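You operate a simulated robot arm through the tools that you are given. There is no shell and no other tool. Be economical: measure what you need, move in short steps, check, and stop when the job is done.

The job below is to be done with a simulated two-armed robot. You get a single attempt, and the scene is never put back.

TASK
Close down the cover machine: rack out, list cleared, power off.
Fine: the rack stands on the bench, its drawer ends shut; one press of Clear, before power off. Set down upright: purple rack.

The check looks at the end state, three seconds after you hand in, the way a careful person would. Anything else that was tipped, shoved, dropped, spilled or broken makes it a failure. A push-on lid holds only when it is set on centred and level and pressed home; a screw cap is set on level and turned clockwise until tight.

THE ROBOT
Two 7-joint arms with fingered hands on one trunk, on a base that drives. Base frame: it is fixed to the floor where the robot stands at the start and does not move with it; the origin is under the middle of the robot, x ahead of it, y to its left, z up. Lengths are in mm, angles in rad, forces in N, time in s.
The left shoulder is at the start at [30, 120, 1238], the right one opposite. With the tool pointing down near the work surface each hand reaches from about 240 to 680 mm from the robot's upright axis, wherever it stands, measured 20 degrees to its own side. Places, roughly: cover machine [900, -300, 1200]; front bench top [800, -700, 900]; hood power switch [600, -400, 1000]; hood rack drawer [700, -200, 1000]; list clear button [600, -900, 1000]; strip printer [700, -900, 1000]. Payload 4 kg a hand.
The tool frame of a hand sits at the grasp point between the pads (the TCP): z along the fingers, y along the line on which they close. The tips reach 19 mm beyond it. Largest opening 120 mm; the body of the gripper starts 53 mm behind the TCP. The gripper is a hand of 3 fingers: y runs from the thumb to the fingers, the wrist lies at [0, 0, -219] in the tool frame, and closing takes about 1.5 s.
Orientation is that of the tool frame in the base frame, as a unit quaternion [w, x, y, z]. With the fingers straight down and closing along the base's y, the tool's x points along the base's -x, its y along +y and its z along -z.

THE INTERFACE
- The arms move only by the tool arm_command. It takes "left_targets", "right_targets" or both (then of equal length, played together; a hand with none holds still); each is a list of rows, each a list of 3 entries, a list of its own where there are three numbers: the finger opening in mm, from 0 to 120, then the shift along the tool's x, y, z in mm, then the turn, a rotation vector about the tool's x, y, z in rad. In form: [[jaw, [dx, dy, dz], [ax, ay, az]], ...]. A call has 1 to 10 rows; each row shifts and turns the commanded pose from where the row before left it, along the tool's axes as they then stand. Each row takes 0.2 s and may step no farther than 50 mm and 0.15 rad from the row before; otherwise, or with a gripper value out of range, the whole call is refused. Where a pose cannot be reached the arm comes as near as it can. A force on the tool above 40 N (or 10 N above the force at the start of the call, whichever is more), or a blocked arm, ends the call early, and 0.2 s more pass. Each finger travels about 72 mm/s and halts on what it meets, pressing with about 29 N; the grip force reading is that of the motor and also rises with nothing between the fingers. The clock runs only during rows and for 0.2 s after the last one: add rows that do not move to give the fingers time. The reply holds the time, the measured pose of the TCP, the force on the tool along the base axes, the opening and the grip force, in the units named above and with some noise, with the torque about the TCP (base axes, N m) and any sound that the robot's microphone picked up, and new pictures: "pictures" is both (left out), scene, wrist or none (wrist: the cameras of the hands that moved).
- Cameras (640 x 400 px; columns grow to the right, rows downward): "scene" is now at [43, -43.6, 1784.1]; the picture's right is [-0.55, -0.84, 0.00], its down [-0.66, 0.43, -0.62] and it looks along [0.52, -0.34, -0.78] (base axes); focal length 279 px, centre (320, 200). "left" rides on the left gripper at [-66, -4, -79] in its tool frame; the picture's right is [0.05, -1.00, 0.00], its down [0.76, 0.04, -0.64] and it looks along [0.64, 0.03, 0.77] (tool axes); focal length 251 px, centre (320, 200). "right" rides on the right gripper at [66, -4, -79] in its tool frame; the picture's right is [0.05, 1.00, 0.00], its down [-0.76, 0.04, -0.64] and it looks along [-0.64, 0.04, 0.77] (tool axes); focal length 251 px, centre (320, 200).
- move_column(by): slides the trunk up (or, below 0, down) by that many mm; the arms and the scene camera ride with it, the base frame stays. It gives what a move gives, with no picture.
- drive_base(legs): drives the robot by 1 to 6 legs, each [ahead, turn to the left] in mm and rad, along the robot's own axes; the way and the turn of a leg run together, so that a leg with both is an arc; at most 1500 mm and 3.142 rad a leg. The arms and the cameras ride along, it lands a little off, and it stops where it bumps. It gives what a move gives, and a new picture of the scene camera.
- preshape(shape, hand): the hand has 3 fingers and takes this shape, open, in about a second: jaw (thumb against the fingers, like two jaws); tri (thumb and two fingers); tip (a fingertip pinch); poke (one finger out to press); point (the index stretched); flat (the hand flat); cup (the hand cupped); fist (a fist). The gripper value then closes the fingers along that shape, each until it touches; the sizes above hold for jaw. It gives what a move gives, with no picture.
- pan_tilt(pan, tilt): turns the head with the scene camera to pan (to the left, within 2.094 rad either way) and tilt (down, from -0.506 to 1.204), counted from straight ahead of the robot. It gives what a move gives, and a new picture of the scene camera.
- probe_pixels(camera, pixels): for up to 12 pixels [column, row] of the newest picture of that camera ("zoom" is the newest enlarged one), the place [x, y, z] in the base frame of the surface seen there, good to about 2 mm. It takes no simulated time.
- inspect(camera, box): a new picture of the part [left, top, right, bottom] of that camera's present view, enlarged. It takes no simulated time.
- job_done(): hands the job in; it is judged then, once.

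Go step by step. Measure first, check grasps and placings, and put right what went wrong. The budget is 80 turns and 260 pictures, counting those below and the enlarged ones. Unless the task says otherwise, let go and move clear before handing in, and close with one line.

The tools are called after "Call:" by a JSON object that holds its "fn" and its "kwargs". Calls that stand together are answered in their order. arm_command: Moves the arms, as the interface text tells. Its arguments: {"type":"object","properties":{"left_targets":{"type":"array"},"right_targets":{"type":"array"},"pictures":{"type":"string","enum":["both","scene","wrist","none"]}},"required":[]} The other tools are called the same way: move_column (by) slides the trunk up or down; preshape (shape, hand) gives the hand a shape; drive_base (legs) drives the base; pan_tilt (pan, tilt) turns the head that bears the scene camera; probe_pixels (camera, pixels) gives the place of the surface under pixels of a picture; inspect (camera, box) takes an enlarged picture of a part of a camera's view; job_done () hands the job in.

At the start:

```text
time_s: 0.0
left_ee_pos: [438.2, -85.2, 1281.6]
left_orientation: [0.0, 0.002, 1.0, 0.0]
left_wrist_force: [-0.7, 0.6, 0.5]
left_ft_torque: [-0.01, 0.0, 0.01]
left_width: 119.7
left_gripper_force: 0.2
left_shape: jaw
right_ee_pos: [284.3, -386.0, 1382.7]
right_orientation: [0.0, 0.002, 1.0, 0.0]
right_wrist_force: [0.1, 0.6, 0.8]
right_ft_torque: [-0.01, 0.01, 0.04]
right_width: 119.8
right_gripper_force: 0.1
right_shape: jaw
trunk travel left (down, up): [-450.0, 90.0]
robot x, y, heading: [-1.6, -1.9, -0.007]
head pan, tilt: [-0.578, 0.901]
```

scene: 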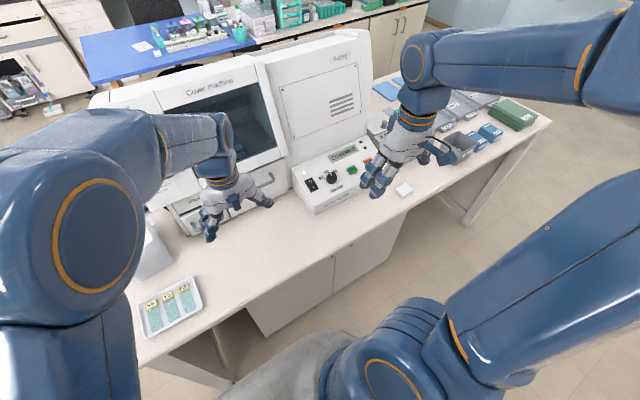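
right: 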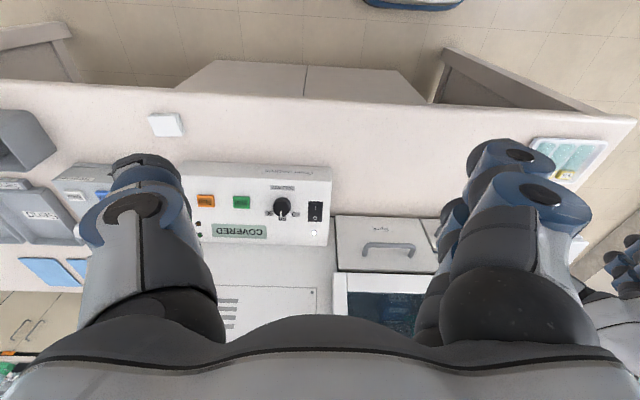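
left: 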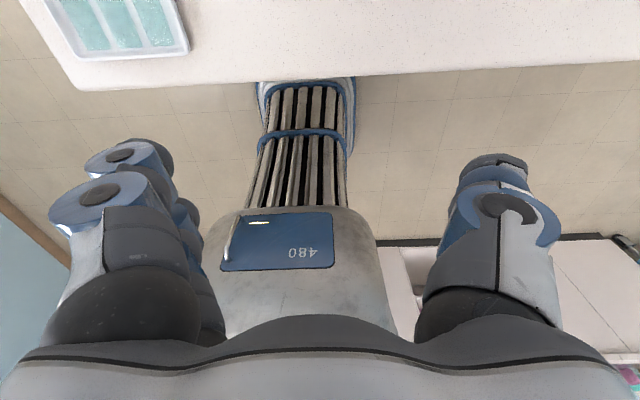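

The scene picture shows the cover machine with a control box near (325,175) and drawers near (190,205). I'll enlarge both areas to read them.

Call:
{"fn": "inspect", "kwargs": {"camera": "scene", "box": [270, 120, 430, 220]}}

Call:
{"fn": "inspect", "kwargs": {"camera": "scene", "box": [100, 50, 340, 250]}}

Call:
{"fn": "inspect", "kwargs": {"camera": "right", "box": [140, 150, 460, 350]}}

Call:
{"fn": "inspect", "kwargs": {"camera": "scene", "box": [350, 50, 570, 210]}}

```text
4.00 times, centred on (350, 170) of scene
```

zoom: 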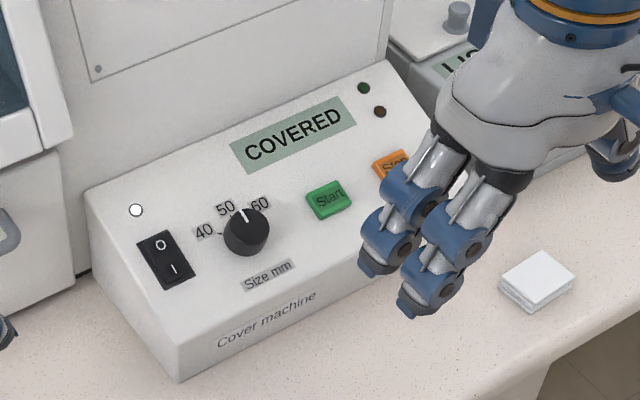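

```text
2.00 times, centred on (220, 150) of scene
```

zoom: 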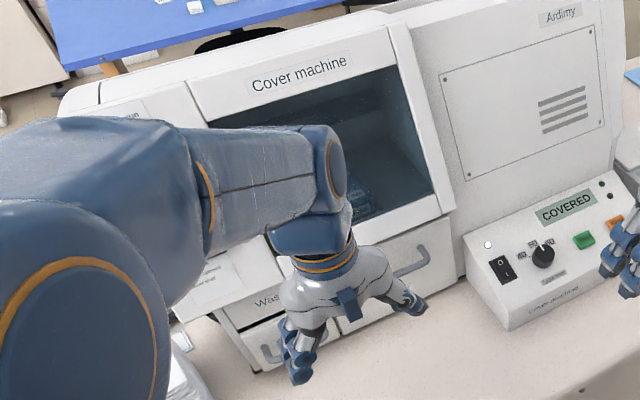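

```text
2.00 times, centred on (300, 250) of right
```

zoom: 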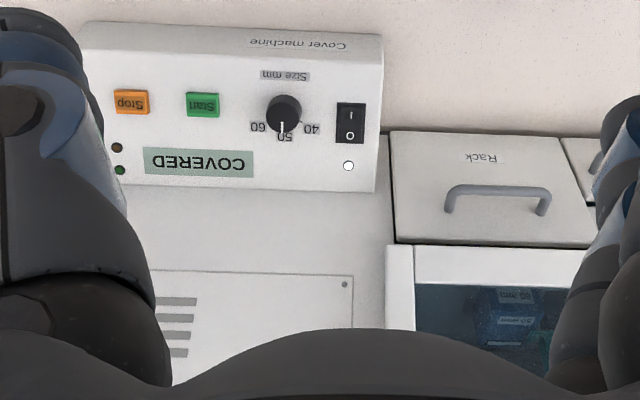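

```text
2.50 times, centred on (460, 130) of scene
```

zoom: 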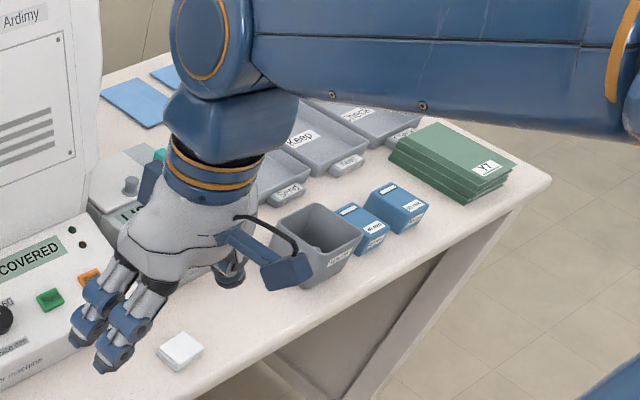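

The right picture shows the Rack drawer handle near (388,247), and the right hand hides the LIST device. I'll measure the drawer, switch and panel first.

Call:
{"fn": "probe_pixels", "kwargs": {"camera": "right", "pixels": [[315, 207], [315, 216], [364, 250], [388, 244], [410, 252], [380, 229], [340, 218], [340, 270], [433, 265], [400, 285], [300, 180], [330, 205]]}}

Call:
{"fn": "probe_pixels", "kwargs": {"camera": "scene", "pixels": [[405, 190], [350, 170], [320, 213], [300, 240], [265, 195], [440, 240], [165, 310], [190, 305], [200, 235], [458, 150]]}}

Call:
{"fn": "pan_tilt", "kwargs": {"pan": -0.9, "tilt": 0.7}}

```text
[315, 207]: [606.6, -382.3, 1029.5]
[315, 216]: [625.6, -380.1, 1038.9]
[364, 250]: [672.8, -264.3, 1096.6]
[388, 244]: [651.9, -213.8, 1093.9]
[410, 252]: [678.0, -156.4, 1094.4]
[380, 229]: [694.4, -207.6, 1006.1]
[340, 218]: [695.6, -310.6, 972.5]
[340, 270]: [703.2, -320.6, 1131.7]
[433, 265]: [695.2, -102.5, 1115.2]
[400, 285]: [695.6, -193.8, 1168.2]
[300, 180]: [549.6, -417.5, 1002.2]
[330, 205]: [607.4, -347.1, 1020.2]
```

```text
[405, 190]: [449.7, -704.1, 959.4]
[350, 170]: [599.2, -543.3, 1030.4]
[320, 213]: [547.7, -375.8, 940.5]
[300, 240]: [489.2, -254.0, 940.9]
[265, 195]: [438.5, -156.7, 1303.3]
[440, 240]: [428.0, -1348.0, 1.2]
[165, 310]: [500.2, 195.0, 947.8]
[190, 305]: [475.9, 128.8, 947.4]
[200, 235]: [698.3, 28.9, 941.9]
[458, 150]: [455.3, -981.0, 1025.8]
```

```text
time_s: 0.8
left_ee_pos: [440.0, -84.0, 1280.5]
left_orientation: [0.0, 0.003, 1.0, 0.0]
left_wrist_force: [0.3, 0.7, -0.2]
left_ft_torque: [0.03, -0.04, -0.02]
left_width: 119.7
left_gripper_force: 0.0
left_shape: jaw
right_ee_pos: [283.8, -385.6, 1383.8]
right_orientation: [0.0, 0.003, 1.0, -0.001]
right_wrist_force: [0.0, 0.1, -0.7]
right_ft_torque: [0.04, 0.02, 0.0]
right_width: 119.9
right_gripper_force: 0.0
right_shape: jaw
trunk travel left (down, up): [-450.0, 90.0]
robot x, y, heading: [2.2, 1.7, -0.001]
head pan, tilt: [-0.901, 0.7]
```

scene: 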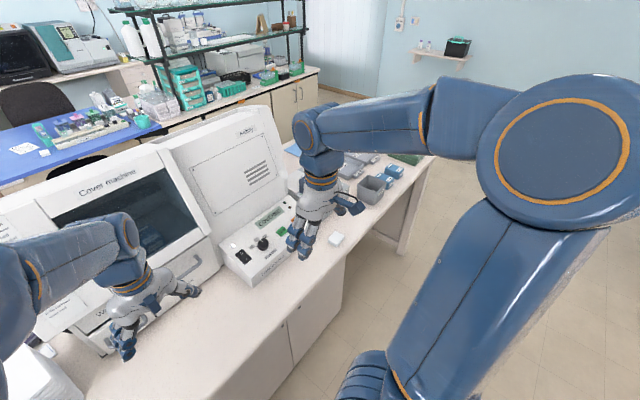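

The bench runs along y with its top at z≈940, and the drawer handle sits at (652,-210,1094). I'll probe the bench front edge and look at the list device from here.

Call:
{"fn": "probe_pixels", "kwargs": {"camera": "scene", "pixels": [[225, 370], [300, 288], [340, 250], [380, 212], [420, 165], [290, 345], [350, 300], [336, 239], [372, 185], [395, 172]]}}

Call:
{"fn": "inspect", "kwargs": {"camera": "scene", "box": [220, 130, 440, 290]}}

```text
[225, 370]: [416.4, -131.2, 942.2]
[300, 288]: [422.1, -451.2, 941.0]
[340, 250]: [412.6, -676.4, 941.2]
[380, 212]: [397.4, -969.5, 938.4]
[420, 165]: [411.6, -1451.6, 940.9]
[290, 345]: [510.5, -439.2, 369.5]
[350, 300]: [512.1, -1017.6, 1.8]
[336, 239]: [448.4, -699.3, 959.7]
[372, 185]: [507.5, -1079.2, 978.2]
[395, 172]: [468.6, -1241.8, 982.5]
```

```text
2.50 times, centred on (330, 210) of scene
```

zoom: 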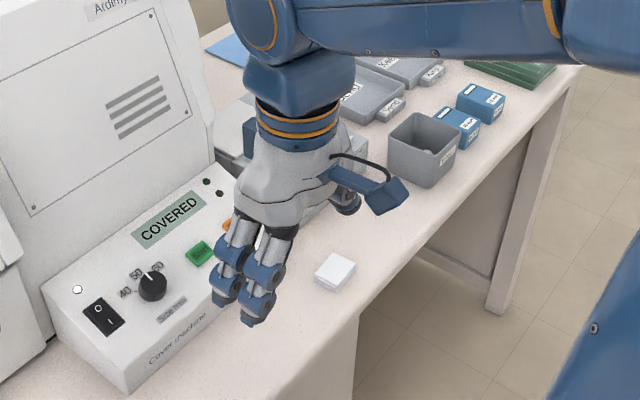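

The bench edge is at x≈400, with the switch near (615,-381) and the list device near y=-900. I'll shift the robot about 480 mm to its right and slightly ahead, so one stand reaches the drawer, switch and Clear button.

Call:
{"fn": "drive_base", "kwargs": {"legs": [[0, -1.571], [470, 0], [0, 1.571], [70, 0]]}}

```text
time_s: 3.3
left_ee_pos: [253.1, -362.1, 1281.9]
left_orientation: [0.0, 0.381, 0.925, 0.0]
left_wrist_force: [0.1, -0.5, -0.5]
left_ft_torque: [-0.02, -0.04, -0.02]
left_width: 120.1
left_gripper_force: 0.0
left_shape: jaw
right_ee_pos: [-69.3, -469.3, 1384.6]
right_orientation: [0.0, 0.382, 0.924, -0.001]
right_wrist_force: [0.7, 0.0, -0.6]
right_ft_torque: [0.0, -0.02, -0.01]
right_width: 120.1
right_gripper_force: 0.0
right_shape: jaw
trunk travel left (down, up): [-450.0, 90.0]
robot x, y, heading: [22.2, 40.3, -0.793]
head pan, tilt: [-0.901, 0.7]
stopped in leg 1: the robot was blocked; the commanded pose is now the measured one
```

scene: 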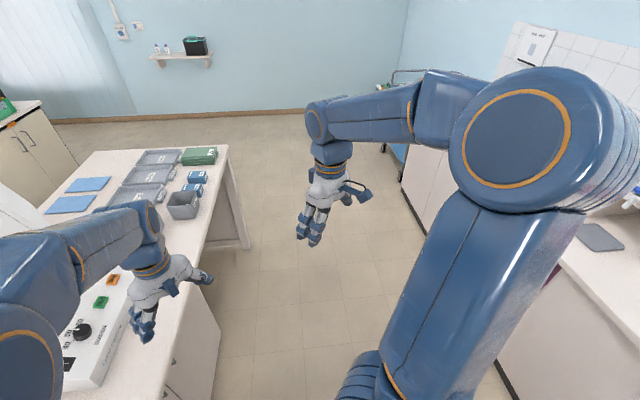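

The turn was blocked at heading -0.79, and there is a second bench behind on the right of the picture. I'll look left and right to find what I touched.

Call:
{"fn": "pan_tilt", "kwargs": {"pan": 0.6, "tilt": 0.9}}

Call:
{"fn": "pan_tilt", "kwargs": {"pan": -1.9, "tilt": 0.9}}

Call:
{"fn": "pan_tilt", "kwargs": {"pan": 1.9, "tilt": 0.9}}

```text
time_s: 4.9
left_ee_pos: [253.8, -364.2, 1281.5]
left_orientation: [0.0, 0.38, 0.925, 0.0]
left_wrist_force: [-0.2, 0.2, 0.4]
left_ft_torque: [0.02, 0.02, 0.0]
left_width: 119.7
left_gripper_force: 0.1
left_shape: jaw
right_ee_pos: [-70.6, -468.3, 1384.0]
right_orientation: [0.001, 0.382, 0.924, 0.0]
right_wrist_force: [-0.5, 0.1, 0.4]
right_ft_torque: [0.01, 0.01, 0.02]
right_width: 120.1
right_gripper_force: 0.0
right_shape: jaw
trunk travel left (down, up): [-450.0, 90.0]
robot x, y, heading: [24.2, 37.5, -0.789]
head pan, tilt: [0.6, 0.901]
```

scene: 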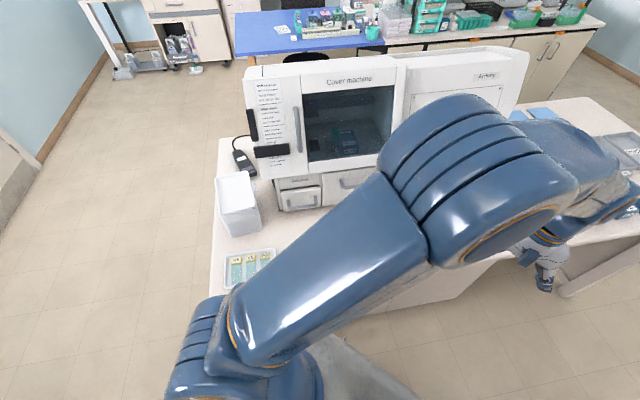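

```text
time_s: 7.2
left_ee_pos: [253.0, -362.1, 1281.6]
left_orientation: [0.0, 0.382, 0.924, 0.0]
left_wrist_force: [-0.1, 0.8, 0.0]
left_ft_torque: [0.02, -0.01, 0.0]
left_width: 119.8
left_gripper_force: 0.0
left_shape: jaw
right_ee_pos: [-70.6, -468.4, 1383.2]
right_orientation: [0.001, 0.382, 0.924, -0.001]
right_wrist_force: [-0.2, 0.0, -0.6]
right_ft_torque: [0.01, -0.02, 0.01]
right_width: 120.2
right_gripper_force: 0.1
right_shape: jaw
trunk travel left (down, up): [-450.0, 90.0]
robot x, y, heading: [24.9, 36.4, -0.789]
head pan, tilt: [-1.901, 0.901]
```

scene: 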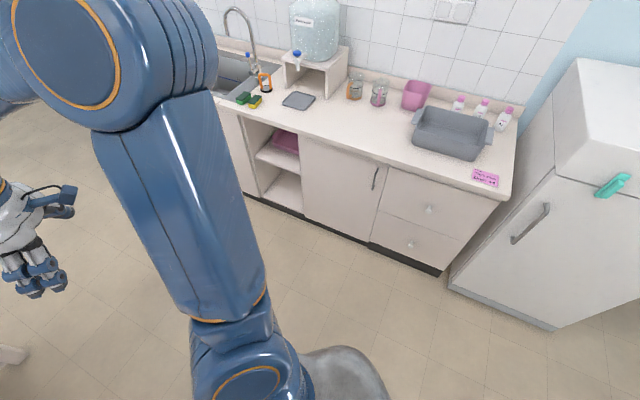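

```text
time_s: 10.3
left_ee_pos: [253.6, -362.7, 1281.2]
left_orientation: [0.001, 0.381, 0.925, 0.0]
left_wrist_force: [-0.2, 0.1, 0.7]
left_ft_torque: [0.0, 0.04, 0.01]
left_width: 119.8
left_gripper_force: 0.1
left_shape: jaw
right_ee_pos: [-69.6, -469.4, 1384.1]
right_orientation: [0.0, 0.382, 0.924, 0.0]
right_wrist_force: [-0.2, 0.7, -0.4]
right_ft_torque: [-0.02, -0.03, -0.04]
right_width: 120.2
right_gripper_force: 0.1
right_shape: jaw
trunk travel left (down, up): [-450.0, 90.0]
robot x, y, heading: [22.5, 36.7, -0.789]
head pan, tilt: [1.901, 0.901]
```

scene: 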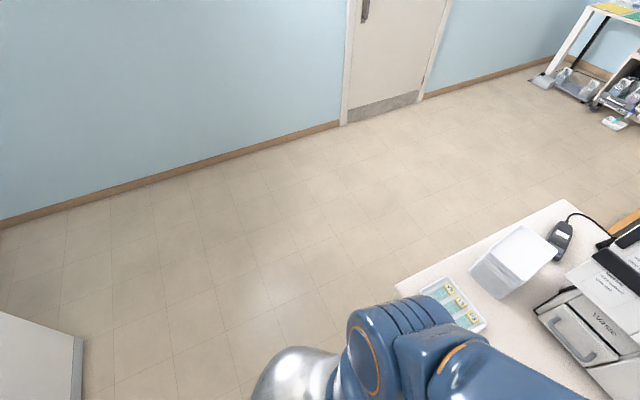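

The left elbow, around (420,340), sits close to the slide tray at (455,305). I'll probe both to see whether the elbow is what was blocked.

Call:
{"fn": "probe_pixels", "kwargs": {"camera": "scene", "pixels": [[440, 340], [365, 360], [300, 370], [455, 305], [420, 290], [480, 325], [400, 290], [410, 325], [480, 355], [340, 340], [280, 355]]}}

Call:
{"fn": "inspect", "kwargs": {"camera": "scene", "box": [240, 190, 640, 400]}}

```text
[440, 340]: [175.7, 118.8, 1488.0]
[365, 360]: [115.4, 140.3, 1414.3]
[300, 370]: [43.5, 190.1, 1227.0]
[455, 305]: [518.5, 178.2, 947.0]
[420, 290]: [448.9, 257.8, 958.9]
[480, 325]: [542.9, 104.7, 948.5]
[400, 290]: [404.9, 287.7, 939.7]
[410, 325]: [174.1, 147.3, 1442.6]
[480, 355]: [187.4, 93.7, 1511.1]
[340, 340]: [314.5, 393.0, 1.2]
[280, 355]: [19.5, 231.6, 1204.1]
```

```text
1.60 times, centred on (440, 295) of scene
```

zoom: 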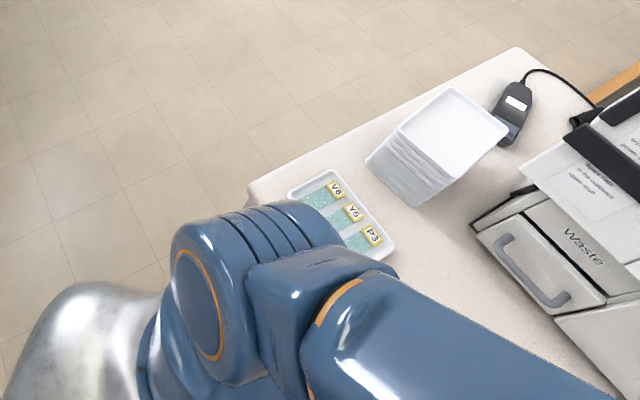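

Both the elbow and shoulder are high, so it was the base corner that met the bench. I'll back off first, then turn and go round.

Call:
{"fn": "drive_base", "kwargs": {"legs": [[-300, 0], [0, -0.78], [700, 0], [0, 1.571]]}}

Call:
{"fn": "pan_tilt", "kwargs": {"pan": -0.3, "tilt": 0.7}}

```text
time_s: 14.1
left_ee_pos: [-252.3, -212.6, 1283.3]
left_orientation: [-0.001, 0.665, 0.747, -0.003]
left_wrist_force: [0.4, 0.5, -1.1]
left_ft_torque: [-0.03, -0.01, 0.0]
left_width: 120.0
left_gripper_force: 0.1
left_shape: jaw
right_ee_pos: [-571.5, -91.9, 1384.8]
right_orientation: [0.001, 0.667, 0.745, -0.001]
right_wrist_force: [-0.6, 0.4, -1.4]
right_ft_torque: [-0.01, 0.0, -0.01]
right_width: 120.1
right_gripper_force: 0.0
right_shape: jaw
trunk travel left (down, up): [-450.0, 90.0]
robot x, y, heading: [-147.5, 250.1, -1.482]
head pan, tilt: [1.901, 0.901]
stopped in leg 2: the robot was blocked; the commanded pose is now the measured one
```

scene: 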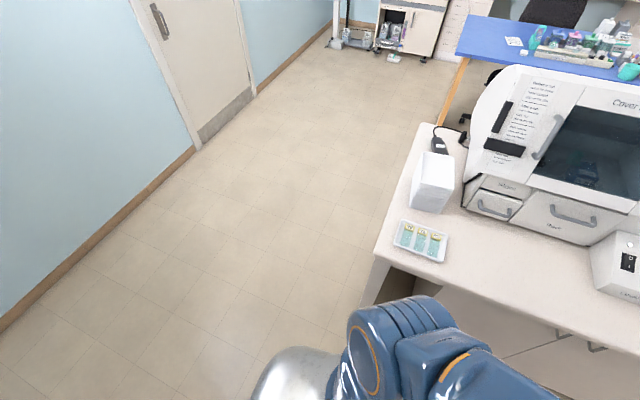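

```text
time_s: 16.1
left_ee_pos: [-254.6, -214.1, 1281.6]
left_orientation: [0.0, 0.665, 0.747, -0.001]
left_wrist_force: [-0.6, -0.5, 0.4]
left_ft_torque: [0.06, -0.04, -0.01]
left_width: 120.2
left_gripper_force: 0.0
left_shape: jaw
right_ee_pos: [-573.0, -94.0, 1383.3]
right_orientation: [0.001, 0.667, 0.745, -0.001]
right_wrist_force: [-0.6, -0.6, -0.9]
right_ft_torque: [0.02, 0.0, -0.01]
right_width: 120.0
right_gripper_force: 0.0
right_shape: jaw
trunk travel left (down, up): [-450.0, 90.0]
robot x, y, heading: [-146.5, 247.1, -1.485]
head pan, tilt: [-0.3, 0.7]
```

scene: 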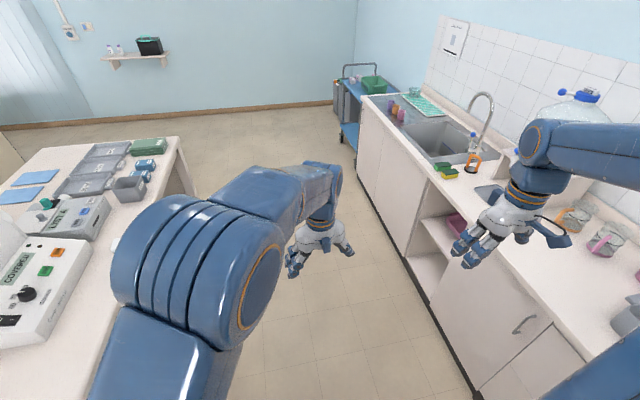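

The aisle is narrow, with a rear counter now under the right hand. I'll measure the aisle before moving.

Call:
{"fn": "probe_pixels", "kwargs": {"camera": "scene", "pixels": [[400, 130], [440, 215], [520, 300], [465, 365], [380, 200], [175, 200], [100, 300], [550, 370], [300, 230]]}}

Call:
{"fn": "inspect", "kwargs": {"camera": "scene", "box": [0, 130, 200, 350]}}

```text
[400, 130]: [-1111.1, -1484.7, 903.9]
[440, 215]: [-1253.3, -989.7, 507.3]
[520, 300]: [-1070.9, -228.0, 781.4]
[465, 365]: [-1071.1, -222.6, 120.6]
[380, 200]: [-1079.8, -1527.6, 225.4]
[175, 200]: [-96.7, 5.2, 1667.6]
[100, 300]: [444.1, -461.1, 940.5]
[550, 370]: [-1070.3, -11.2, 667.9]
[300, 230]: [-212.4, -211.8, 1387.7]
```

```text
1.82 times, centred on (100, 240) of scene
```

zoom: 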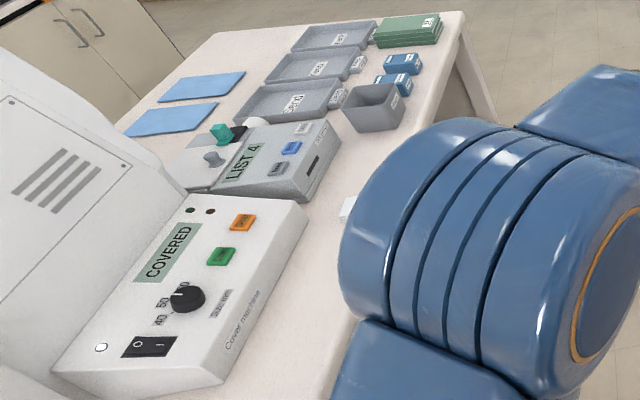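

The aisle is about 1460 mm wide (x -1060 to 400), and the LIST device is now visible. I'll look right and left-rear to find what is blocking.

Call:
{"fn": "pan_tilt", "kwargs": {"pan": 1.3, "tilt": 1.2}}

Call:
{"fn": "pan_tilt", "kwargs": {"pan": -1.5, "tilt": 1.0}}

```text
time_s: 17.8
left_ee_pos: [-254.5, -214.8, 1282.5]
left_orientation: [0.0, 0.666, 0.746, -0.001]
left_wrist_force: [0.1, 0.1, -0.1]
left_ft_torque: [0.0, -0.01, 0.01]
left_width: 120.1
left_gripper_force: 0.0
left_shape: jaw
right_ee_pos: [-573.0, -94.2, 1384.5]
right_orientation: [0.001, 0.666, 0.746, -0.001]
right_wrist_force: [0.0, 0.5, 0.4]
right_ft_torque: [0.04, 0.01, -0.01]
right_width: 119.9
right_gripper_force: 0.0
right_shape: jaw
trunk travel left (down, up): [-450.0, 90.0]
robot x, y, heading: [-147.1, 247.5, -1.485]
head pan, tilt: [1.3, 1.201]
```

scene: 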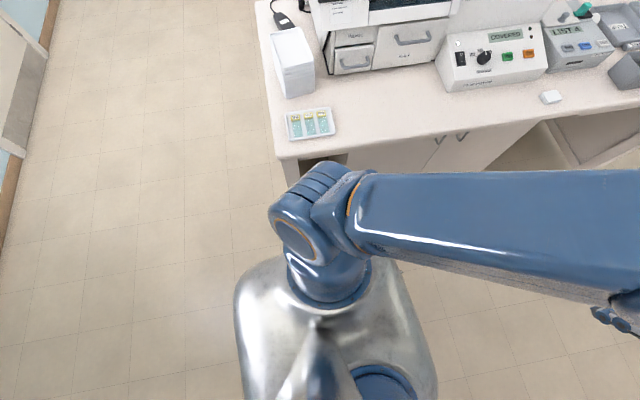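

```text
time_s: 20.3
left_ee_pos: [-254.0, -213.5, 1282.3]
left_orientation: [0.0, 0.666, 0.746, -0.001]
left_wrist_force: [0.8, 0.3, -0.8]
left_ft_torque: [0.01, 0.01, -0.03]
left_width: 120.2
left_gripper_force: 0.1
left_shape: jaw
right_ee_pos: [-572.7, -93.4, 1384.3]
right_orientation: [0.002, 0.667, 0.745, -0.001]
right_wrist_force: [0.3, 0.1, 0.0]
right_ft_torque: [-0.01, -0.02, -0.02]
right_width: 119.9
right_gripper_force: 0.1
right_shape: jaw
trunk travel left (down, up): [-450.0, 90.0]
robot x, y, heading: [-144.6, 245.4, -1.486]
head pan, tilt: [-1.499, 1.0]
```

scene: 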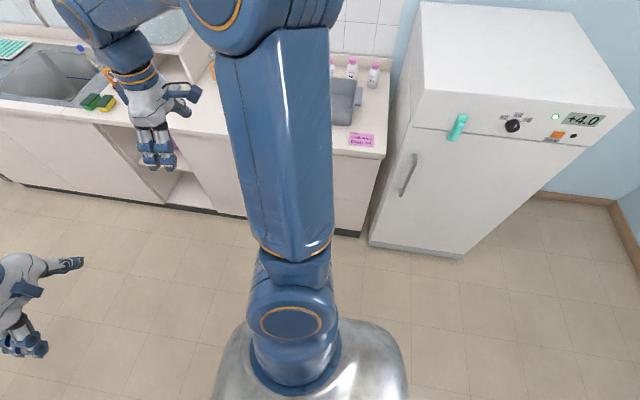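

Nothing is visibly touching. I'll go ahead along the aisle in a small arc to the right and see.

Call:
{"fn": "drive_base", "kwargs": {"legs": [[300, -0.15], [300, 0.05]]}}

```text
time_s: 24.0
left_ee_pos: [-305.4, -802.7, 1282.2]
left_orientation: [-0.001, 0.703, 0.711, -0.001]
left_wrist_force: [0.6, 0.4, 0.5]
left_ft_torque: [0.02, -0.01, -0.02]
left_width: 120.3
left_gripper_force: 0.0
left_shape: jaw
right_ee_pos: [-610.0, -651.5, 1384.6]
right_orientation: [0.001, 0.703, 0.711, 0.0]
right_wrist_force: [0.6, -0.6, -0.1]
right_ft_torque: [0.02, 0.02, 0.03]
right_width: 119.9
right_gripper_force: 0.0
right_shape: jaw
trunk travel left (down, up): [-450.0, 90.0]
robot x, y, heading: [-159.6, -356.4, -1.579]
head pan, tilt: [-1.499, 1.0]
```

scene: 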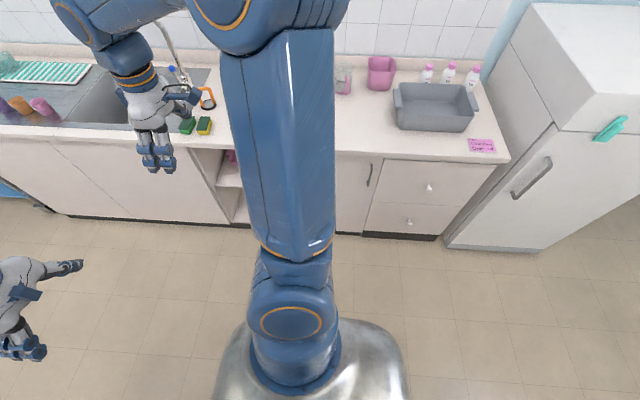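

The drive worked, and I'm at (-160,-356) with heading -1.58. Next I'll go a little farther, turn to face the bench, and approach.

Call:
{"fn": "drive_base", "kwargs": {"legs": [[125, 0], [0, 1.575]]}}

Call:
{"fn": "pan_tilt", "kwargs": {"pan": 0.0, "tilt": 0.8}}

```text
time_s: 27.3
left_ee_pos: [42.7, -905.5, 1281.7]
left_orientation: [0.0, 0.385, 0.923, -0.001]
left_wrist_force: [-0.2, -0.2, 0.0]
left_ft_torque: [0.0, 0.0, 0.0]
left_width: 120.3
left_gripper_force: 0.1
left_shape: jaw
right_ee_pos: [-280.8, -1011.9, 1383.7]
right_orientation: [0.001, 0.385, 0.923, 0.0]
right_wrist_force: [0.6, -0.5, -0.1]
right_ft_torque: [0.02, 0.01, 0.0]
right_width: 120.5
right_gripper_force: 0.0
right_shape: jaw
trunk travel left (down, up): [-450.0, 90.0]
robot x, y, heading: [-197.5, -512.7, -0.796]
head pan, tilt: [-1.499, 1.0]
stopped in leg 2: the robot was blocked; the commanded pose is now the measured one
```

scene: 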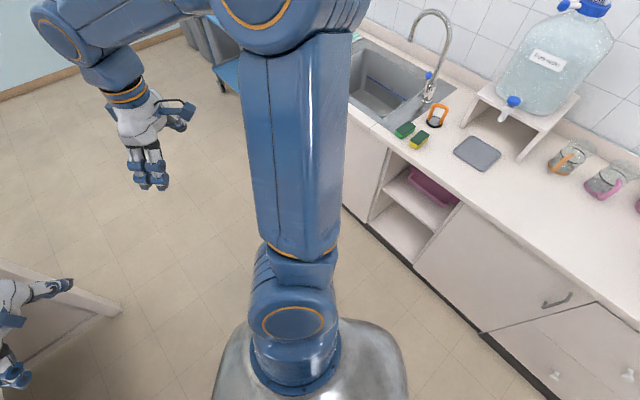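

```text
time_s: 28.9
left_ee_pos: [42.6, -904.7, 1281.9]
left_orientation: [0.0, 0.384, 0.923, -0.001]
left_wrist_force: [0.2, -0.7, 0.4]
left_ft_torque: [0.0, -0.01, 0.01]
left_width: 120.0
left_gripper_force: 0.1
left_shape: jaw
right_ee_pos: [-279.8, -1010.8, 1384.3]
right_orientation: [0.002, 0.385, 0.923, -0.001]
right_wrist_force: [-0.1, -1.4, -0.8]
right_ft_torque: [0.03, 0.0, 0.03]
right_width: 120.1
right_gripper_force: 0.0
right_shape: jaw
trunk travel left (down, up): [-450.0, 90.0]
robot x, y, heading: [-193.6, -510.8, -0.799]
head pan, tilt: [0.0, 0.799]
```

scene: 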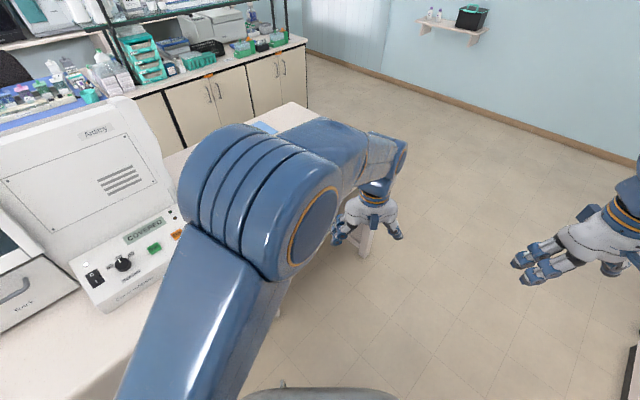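

The turn stopped halfway again with free floor around, so I'll finish it in smaller turns.

Call:
{"fn": "drive_base", "kwargs": {"legs": [[0, 0.4], [0, 0.4]]}}

```text
time_s: 31.6
left_ee_pos: [251.2, -655.2, 1280.8]
left_orientation: [0.0, 0.035, 0.999, 0.0]
left_wrist_force: [-0.1, -0.7, -0.2]
left_ft_torque: [0.03, -0.01, -0.01]
left_width: 119.9
left_gripper_force: 0.0
left_shape: jaw
right_ee_pos: [79.8, -947.7, 1383.8]
right_orientation: [0.001, 0.035, 0.999, 0.0]
right_wrist_force: [-0.4, -0.2, 0.3]
right_ft_torque: [0.01, 0.02, 0.01]
right_width: 120.0
right_gripper_force: 0.0
right_shape: jaw
trunk travel left (down, up): [-450.0, 90.0]
robot x, y, heading: [-193.4, -552.9, -0.076]
head pan, tilt: [0.0, 0.799]
stopped in leg 2: the robot was blocked; the commanded pose is now the measured one
```

scene: 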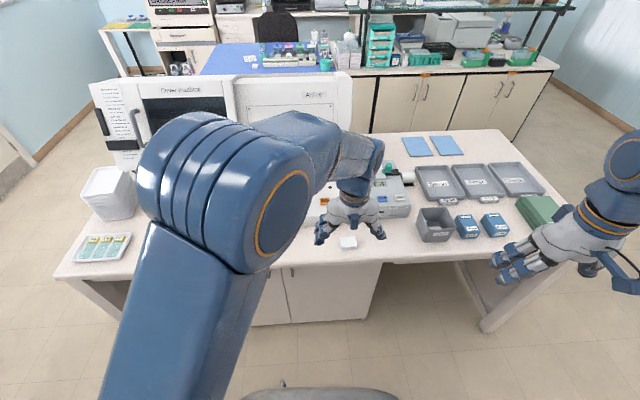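

I'm nearly square to the bench at (-193,-553). I'll straighten up and approach.

Call:
{"fn": "drive_base", "kwargs": {"legs": [[0, 0.2], [200, 0]]}}

```text
time_s: 33.9
left_ee_pos: [463.4, -539.1, 1282.1]
left_orientation: [-0.001, -0.064, 0.998, -0.001]
left_wrist_force: [0.2, 0.0, -0.3]
left_ft_torque: [-0.03, 0.02, -0.04]
left_width: 119.7
left_gripper_force: 0.0
left_shape: jaw
right_ee_pos: [352.8, -857.9, 1383.7]
right_orientation: [0.001, -0.065, 0.998, 0.001]
right_wrist_force: [0.2, -0.2, 0.1]
right_ft_torque: [0.01, 0.02, 0.0]
right_width: 120.0
right_gripper_force: 0.2
right_shape: jaw
trunk travel left (down, up): [-450.0, 90.0]
robot x, y, heading: [6.4, -527.8, 0.128]
head pan, tilt: [0.0, 0.799]
```

scene: 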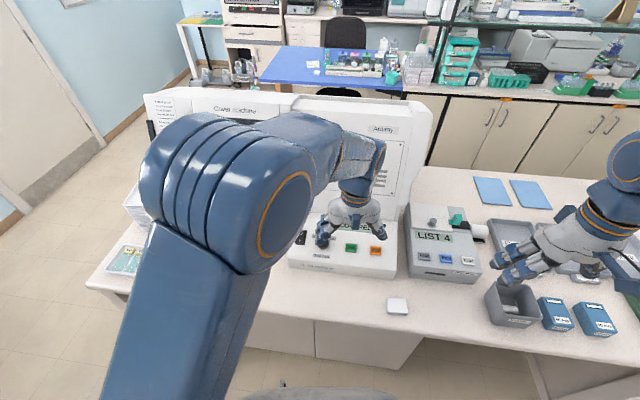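

I'll ease 80 mm closer, turning slightly right, and pan toward the list device.

Call:
{"fn": "drive_base", "kwargs": {"legs": [[80, -0.1]]}}

Call:
{"fn": "inspect", "kwargs": {"camera": "scene", "box": [390, 170, 550, 330]}}

```text
time_s: 35.0
left_ee_pos: [539.0, -577.3, 1281.7]
left_orientation: [-0.002, -0.016, 1.0, 0.0]
left_wrist_force: [-0.2, -0.3, 1.0]
left_ft_torque: [0.03, 0.02, -0.01]
left_width: 119.8
left_gripper_force: 0.0
left_shape: jaw
right_ee_pos: [397.7, -885.2, 1382.8]
right_orientation: [0.001, -0.015, 1.0, 0.0]
right_wrist_force: [0.5, -0.3, 0.0]
right_ft_torque: [0.02, -0.02, -0.02]
right_width: 120.2
right_gripper_force: 0.1
right_shape: jaw
trunk travel left (down, up): [-450.0, 90.0]
robot x, y, heading: [85.1, -520.5, 0.029]
head pan, tilt: [0.0, 0.799]
```

scene: 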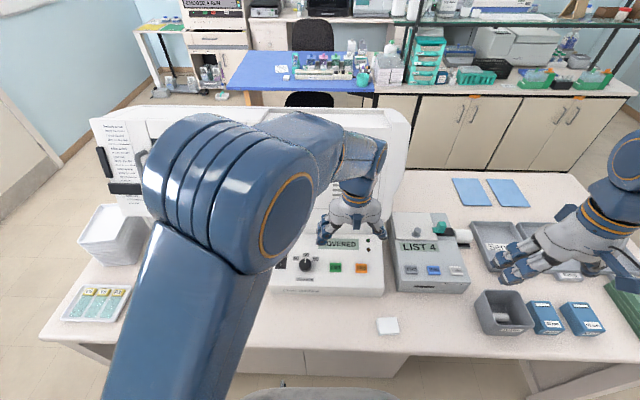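

```text
2.50 times, centred on (470, 250) of scene
```

zoom: 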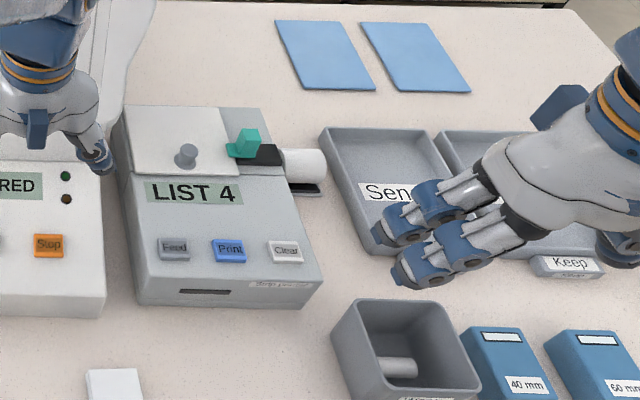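

In the zoom the list device reads LIST 4, with Clear at (286,250), which is scene (456,270). I'll measure the buttons and switch.

Call:
{"fn": "probe_pixels", "kwargs": {"camera": "zoom", "pixels": [[286, 252], [274, 246], [298, 256], [286, 240], [228, 252], [175, 250], [320, 268], [140, 300], [255, 145], [300, 170]]}}

Call:
{"fn": "inspect", "kwargs": {"camera": "scene", "box": [260, 220, 390, 300]}}

```text
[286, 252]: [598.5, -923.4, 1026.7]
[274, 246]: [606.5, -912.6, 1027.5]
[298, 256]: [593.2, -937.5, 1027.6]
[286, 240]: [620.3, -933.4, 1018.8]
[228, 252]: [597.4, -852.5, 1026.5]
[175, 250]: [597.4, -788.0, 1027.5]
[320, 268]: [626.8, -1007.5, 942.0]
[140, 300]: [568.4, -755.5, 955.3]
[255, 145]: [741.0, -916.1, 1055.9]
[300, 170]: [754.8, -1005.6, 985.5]
```

```text
4.92 times, centred on (325, 260) of scene
```

zoom: 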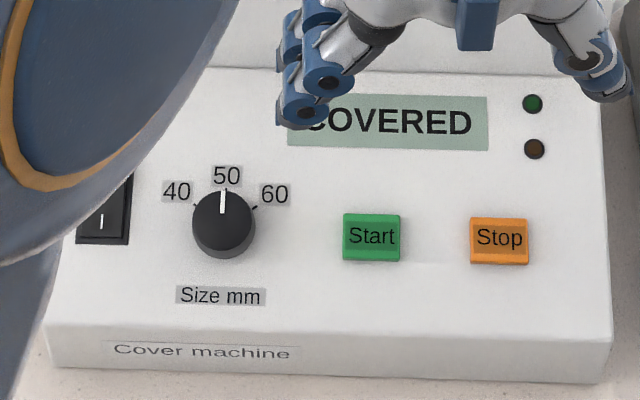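

The handle bar is at (652,-210,1094) and Clear is at (600,-925,1027). I'll bring the left hand over in front of the drawer and begin turning it to point forward with the jaws closing vertically.

Call:
{"fn": "arm_command", "kwargs": {"left_targets": [[120, [0, 46, 0], [0, 0, 0]], [120, [0, 46, 0], [0, 0, 0]], [120, [0, 46, 0], [0, 0, 0]], [120, [0, 46, 0], [0, 0, 0]], [120, [0, 46, 0], [0, 0, 0]], [120, [0, 46, 0], [0, 0, 0]], [120, [0, 0, 0], [0.0864, -0.0864, -0.0864]], [120, [0, 0, 0], [0.0864, -0.0864, -0.0864]], [120, [0, 0, 0], [0.0864, -0.0864, -0.0864]], [120, [0, 0, 0], [0.0864, -0.0864, -0.0864]]], "pictures": "scene"}}

```text
time_s: 37.2
left_ee_pos: [529.3, -299.8, 1281.0]
left_orientation: [0.173, -0.186, 0.952, -0.169]
left_wrist_force: [-0.7, 0.6, 1.3]
left_ft_torque: [-0.02, 0.0, 0.02]
left_width: 119.9
left_gripper_force: 0.1
left_shape: jaw
right_ee_pos: [396.0, -884.2, 1385.1]
right_orientation: [0.001, -0.016, 1.0, -0.001]
right_wrist_force: [-0.2, 0.6, 0.3]
right_ft_torque: [0.0, -0.01, -0.03]
right_width: 120.0
right_gripper_force: 0.0
right_shape: jaw
trunk travel left (down, up): [-450.0, 90.0]
robot x, y, heading: [87.1, -512.9, 0.024]
head pan, tilt: [0.0, 0.799]
```

scene: 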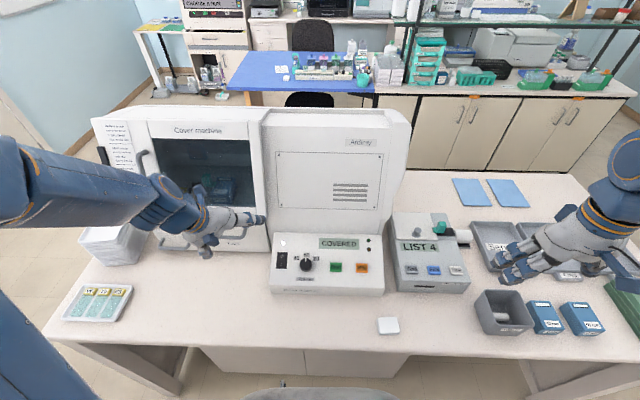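

The turn is going well at pose (529,-300,1281). I'll finish the remaining rotation.

Call:
{"fn": "arm_command", "kwargs": {"left_targets": [[120, [0, 0, 0], [0.0864, -0.0864, -0.0864]], [120, [0, 0, 0], [0.0864, -0.0864, -0.0864]], [120, [0, 0, 0], [0.0864, -0.0864, -0.0864]], [120, [0, 0, 0], [0.0864, -0.0864, -0.0864]], [120, [0, 0, 0], [0.0864, -0.0864, -0.0864]], [120, [0, 0, 0], [0.0864, -0.0864, -0.0864]], [120, [0, 0, 0], [0.0864, -0.0864, -0.0864]], [120, [0, 0, 0], [0.0864, -0.0864, -0.0864]], [120, [0, 0, 0], [0.0864, -0.0864, -0.0864]], [120, [0, 0, 0], [0.0864, -0.0864, -0.0864]]]}}

```text
time_s: 39.4
left_ee_pos: [554.1, -289.1, 1275.5]
left_orientation: [-0.507, 0.51, -0.491, 0.492]
left_wrist_force: [-0.3, 0.3, -0.5]
left_ft_torque: [0.0, 0.0, 0.0]
left_width: 120.2
left_gripper_force: 0.0
left_shape: jaw
left hand out of reach, approached as far as the arm can: row 6, 7, 8
right_ee_pos: [397.4, -883.6, 1384.2]
right_orientation: [0.001, -0.015, 1.0, 0.0]
right_wrist_force: [0.1, -0.5, 0.9]
right_ft_torque: [0.03, -0.01, -0.03]
right_width: 119.9
right_gripper_force: 0.0
right_shape: jaw
trunk travel left (down, up): [-450.0, 90.0]
robot x, y, heading: [88.3, -515.7, 0.03]
head pan, tilt: [0.0, 0.799]
```

scene: 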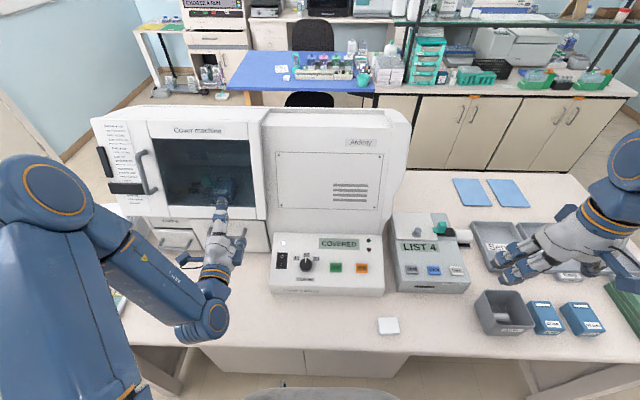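
left: 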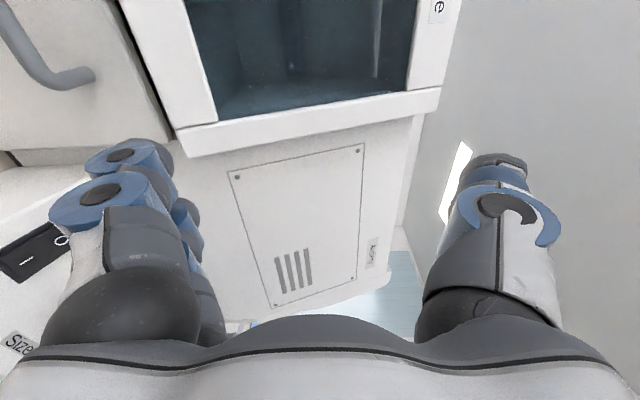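

The hand now points along +x with the jaws vertical. I'll lower it to the handle height, staying back from the handle.

Call:
{"fn": "arm_command", "kwargs": {"left_targets": [[120, [-20, 45, 0], [0, 0, 0]], [120, [-20, 45, 0], [0, 0, 0]], [120, [-20, 45, 0], [0, 0, 0]], [120, [-19, 46, 0], [0, 0, 0]], [120, [0, 0, 0], [0, 0, 0]]]}}

```text
time_s: 40.6
left_ee_pos: [555.5, -213.4, 1097.4]
left_orientation: [-0.507, 0.508, -0.491, 0.493]
left_wrist_force: [-0.9, -0.1, 0.7]
left_ft_torque: [0.02, 0.02, 0.01]
left_width: 120.0
left_gripper_force: 0.0
left_shape: jaw
right_ee_pos: [397.1, -885.0, 1384.2]
right_orientation: [0.0, -0.016, 1.0, 0.0]
right_wrist_force: [0.2, -0.1, 0.2]
right_ft_torque: [0.03, 0.02, 0.04]
right_width: 120.0
right_gripper_force: 0.0
right_shape: jaw
trunk travel left (down, up): [-450.0, 90.0]
robot x, y, heading: [90.0, -517.9, 0.025]
head pan, tilt: [0.0, 0.799]
```

scene: 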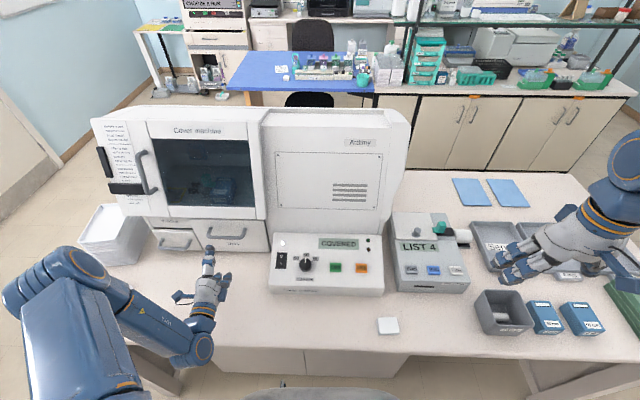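
left: 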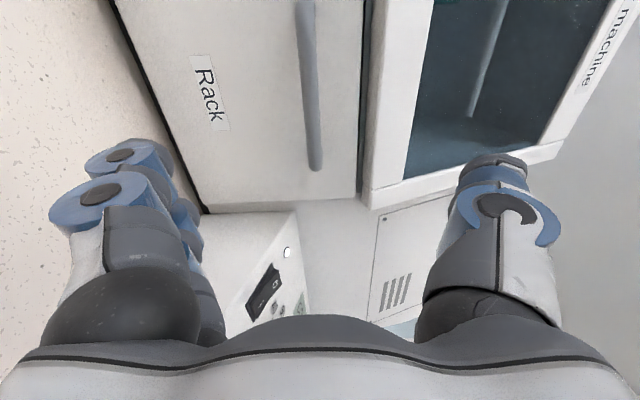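

The handle bar sits centred between the jaws at column 310 in the left picture. I'll move forward about 97 mm and close on it.

Call:
{"fn": "arm_command", "kwargs": {"left_targets": [[120, [0, 2, 33], [0, 0, 0]], [120, [0, 0, 33], [0, 0, 0]], [120, [0, 0, 31], [0, 0, 0]], [120, [0, 0, 0], [0, 0, 0]]]}}

Call:
{"fn": "probe_pixels", "kwargs": {"camera": "left", "pixels": [[312, 20], [315, 100], [318, 160]]}}

```text
time_s: 41.6
left_ee_pos: [652.6, -208.4, 1093.9]
left_orientation: [-0.508, 0.509, -0.491, 0.492]
left_wrist_force: [0.3, -0.5, -0.6]
left_ft_torque: [0.0, -0.01, 0.01]
left_width: 120.2
left_gripper_force: 0.1
left_shape: jaw
right_ee_pos: [398.0, -884.5, 1384.6]
right_orientation: [0.001, -0.017, 1.0, 0.0]
right_wrist_force: [-0.3, 0.6, 0.7]
right_ft_torque: [-0.01, -0.01, 0.01]
right_width: 120.1
right_gripper_force: 0.1
right_shape: jaw
trunk travel left (down, up): [-450.0, 90.0]
robot x, y, heading: [85.2, -517.6, 0.022]
head pan, tilt: [0.0, 0.799]
```

scene: 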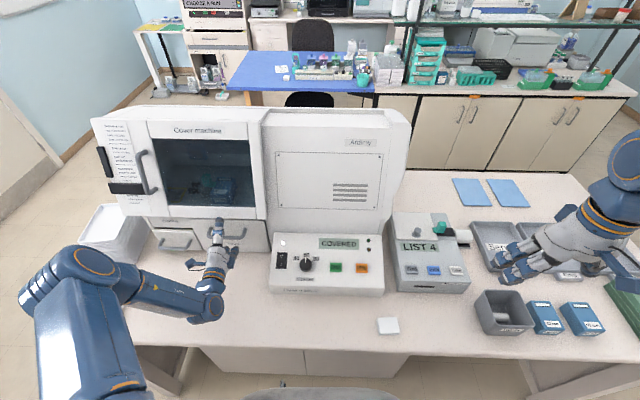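
left: 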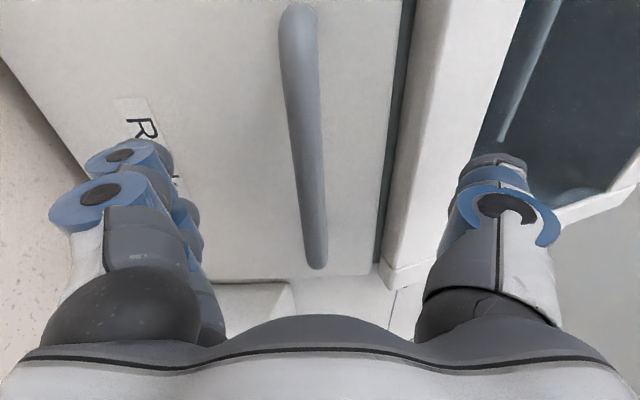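

```text
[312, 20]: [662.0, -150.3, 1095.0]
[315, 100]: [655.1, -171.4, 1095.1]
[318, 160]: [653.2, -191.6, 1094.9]
```

The bar is measured at z≈1095 right at the TCP. I'll close the jaws.

Call:
{"fn": "arm_command", "kwargs": {"left_targets": [[0, [0, 0, 0], [0, 0, 0]], [0, [0, 0, 0], [0, 0, 0]], [0, [0, 0, 0], [0, 0, 0]], [0, [0, 0, 0], [0, 0, 0]], [0, [0, 0, 0], [0, 0, 0]], [0, [0, 0, 0], [0, 0, 0]], [0, [0, 0, 0], [0, 0, 0]], [0, [0, 0, 0], [0, 0, 0]]], "pictures": "wrist"}}

```text
time_s: 43.4
left_ee_pos: [651.8, -208.3, 1093.3]
left_orientation: [-0.507, 0.509, -0.492, 0.492]
left_wrist_force: [3.4, -0.2, -0.3]
left_ft_torque: [0.01, 0.02, 0.03]
left_width: 7.2
left_gripper_force: 28.9
left_shape: jaw
right_ee_pos: [397.2, -883.6, 1383.8]
right_orientation: [0.002, -0.016, 1.0, 0.0]
right_wrist_force: [0.5, 0.1, 0.9]
right_ft_torque: [0.03, -0.02, -0.01]
right_width: 119.9
right_gripper_force: 0.0
right_shape: jaw
trunk travel left (down, up): [-450.0, 90.0]
robot x, y, heading: [86.2, -517.4, 0.027]
head pan, tilt: [0.0, 0.799]
```

left: 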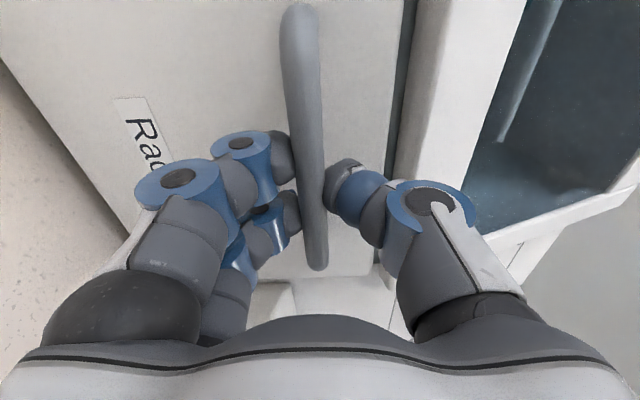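

The jaws are gripping the bar, width 7 at 29 N. I'll pull in small steps and watch the force.

Call:
{"fn": "arm_command", "kwargs": {"left_targets": [[0, [0, 0, -15], [0, 0, 0]], [0, [0, 0, -15], [0, 0, 0]], [0, [0, 0, -20], [0, 0, 0]], [0, [0, 0, -20], [0, 0, 0]], [0, [0, 0, -20], [0, 0, 0]]]}}

```text
time_s: 44.6
left_ee_pos: [560.6, -210.0, 1093.5]
left_orientation: [-0.509, 0.509, -0.491, 0.491]
left_wrist_force: [1.1, 8.4, -5.5]
left_ft_torque: [-0.02, 0.11, 0.02]
left_width: 7.1
left_gripper_force: 28.6
left_shape: jaw
right_ee_pos: [397.1, -882.1, 1384.7]
right_orientation: [0.001, -0.016, 1.0, -0.001]
right_wrist_force: [-0.2, -0.1, 0.0]
right_ft_torque: [-0.02, 0.01, -0.02]
right_width: 120.0
right_gripper_force: 0.0
right_shape: jaw
trunk travel left (down, up): [-450.0, 90.0]
robot x, y, heading: [84.8, -516.2, 0.03]
head pan, tilt: [0.0, 0.799]
```

scene: 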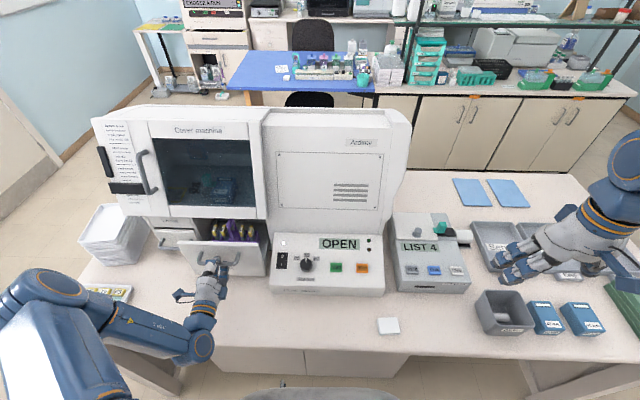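
left: 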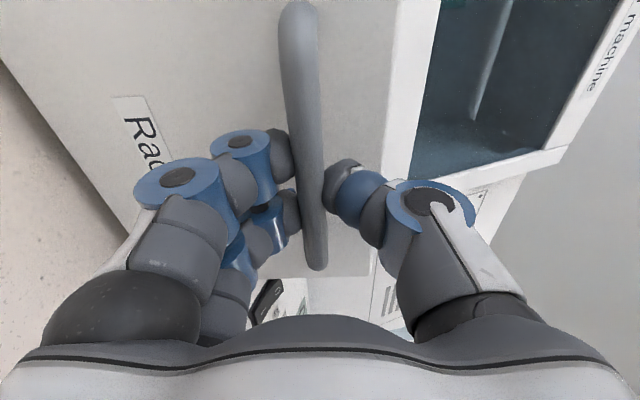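

The display now reads OPEN and a purple rack shows behind the drawer front at (235,230). I'll keep pulling.

Call:
{"fn": "arm_command", "kwargs": {"left_targets": [[0, [0, 0, -20], [0, 0, 0]], [0, [0, 0, -20], [0, 0, 0]], [0, [0, 0, -20], [0, 0, 0]], [0, [0, 0, -20], [0, 0, 0]], [0, [0, 0, -20], [0, 0, 0]], [0, [0, 0, -15], [0, 0, 0]]], "pictures": "scene"}}

Call:
{"fn": "inspect", "kwargs": {"camera": "scene", "box": [130, 180, 330, 310]}}

```text
time_s: 46.0
left_ee_pos: [447.2, -214.1, 1092.5]
left_orientation: [-0.507, 0.509, -0.492, 0.492]
left_wrist_force: [13.1, 15.3, 4.2]
left_ft_torque: [-0.06, -0.06, 0.15]
left_width: 5.4
left_gripper_force: 29.1
left_shape: jaw
right_ee_pos: [400.8, -882.6, 1383.7]
right_orientation: [0.001, -0.015, 1.0, -0.001]
right_wrist_force: [-0.1, 0.2, 0.1]
right_ft_torque: [0.0, 0.01, -0.03]
right_width: 119.9
right_gripper_force: 0.1
right_shape: jaw
trunk travel left (down, up): [-450.0, 90.0]
robot x, y, heading: [84.4, -516.1, 0.026]
head pan, tilt: [0.0, 0.799]
```

scene: 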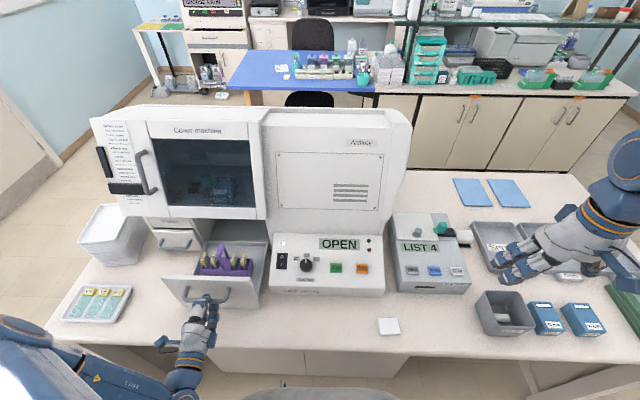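

```text
3.08 times, centred on (230, 245) of scene
```

zoom: 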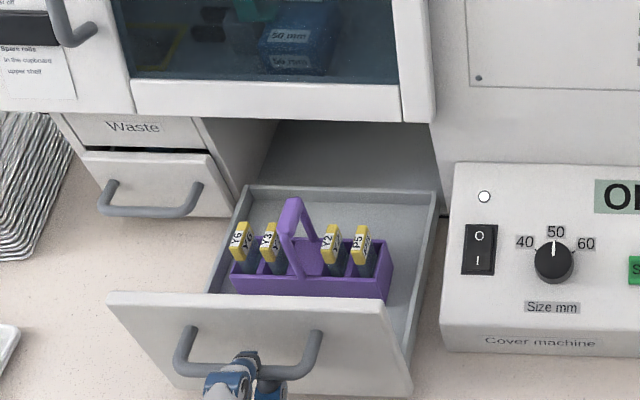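

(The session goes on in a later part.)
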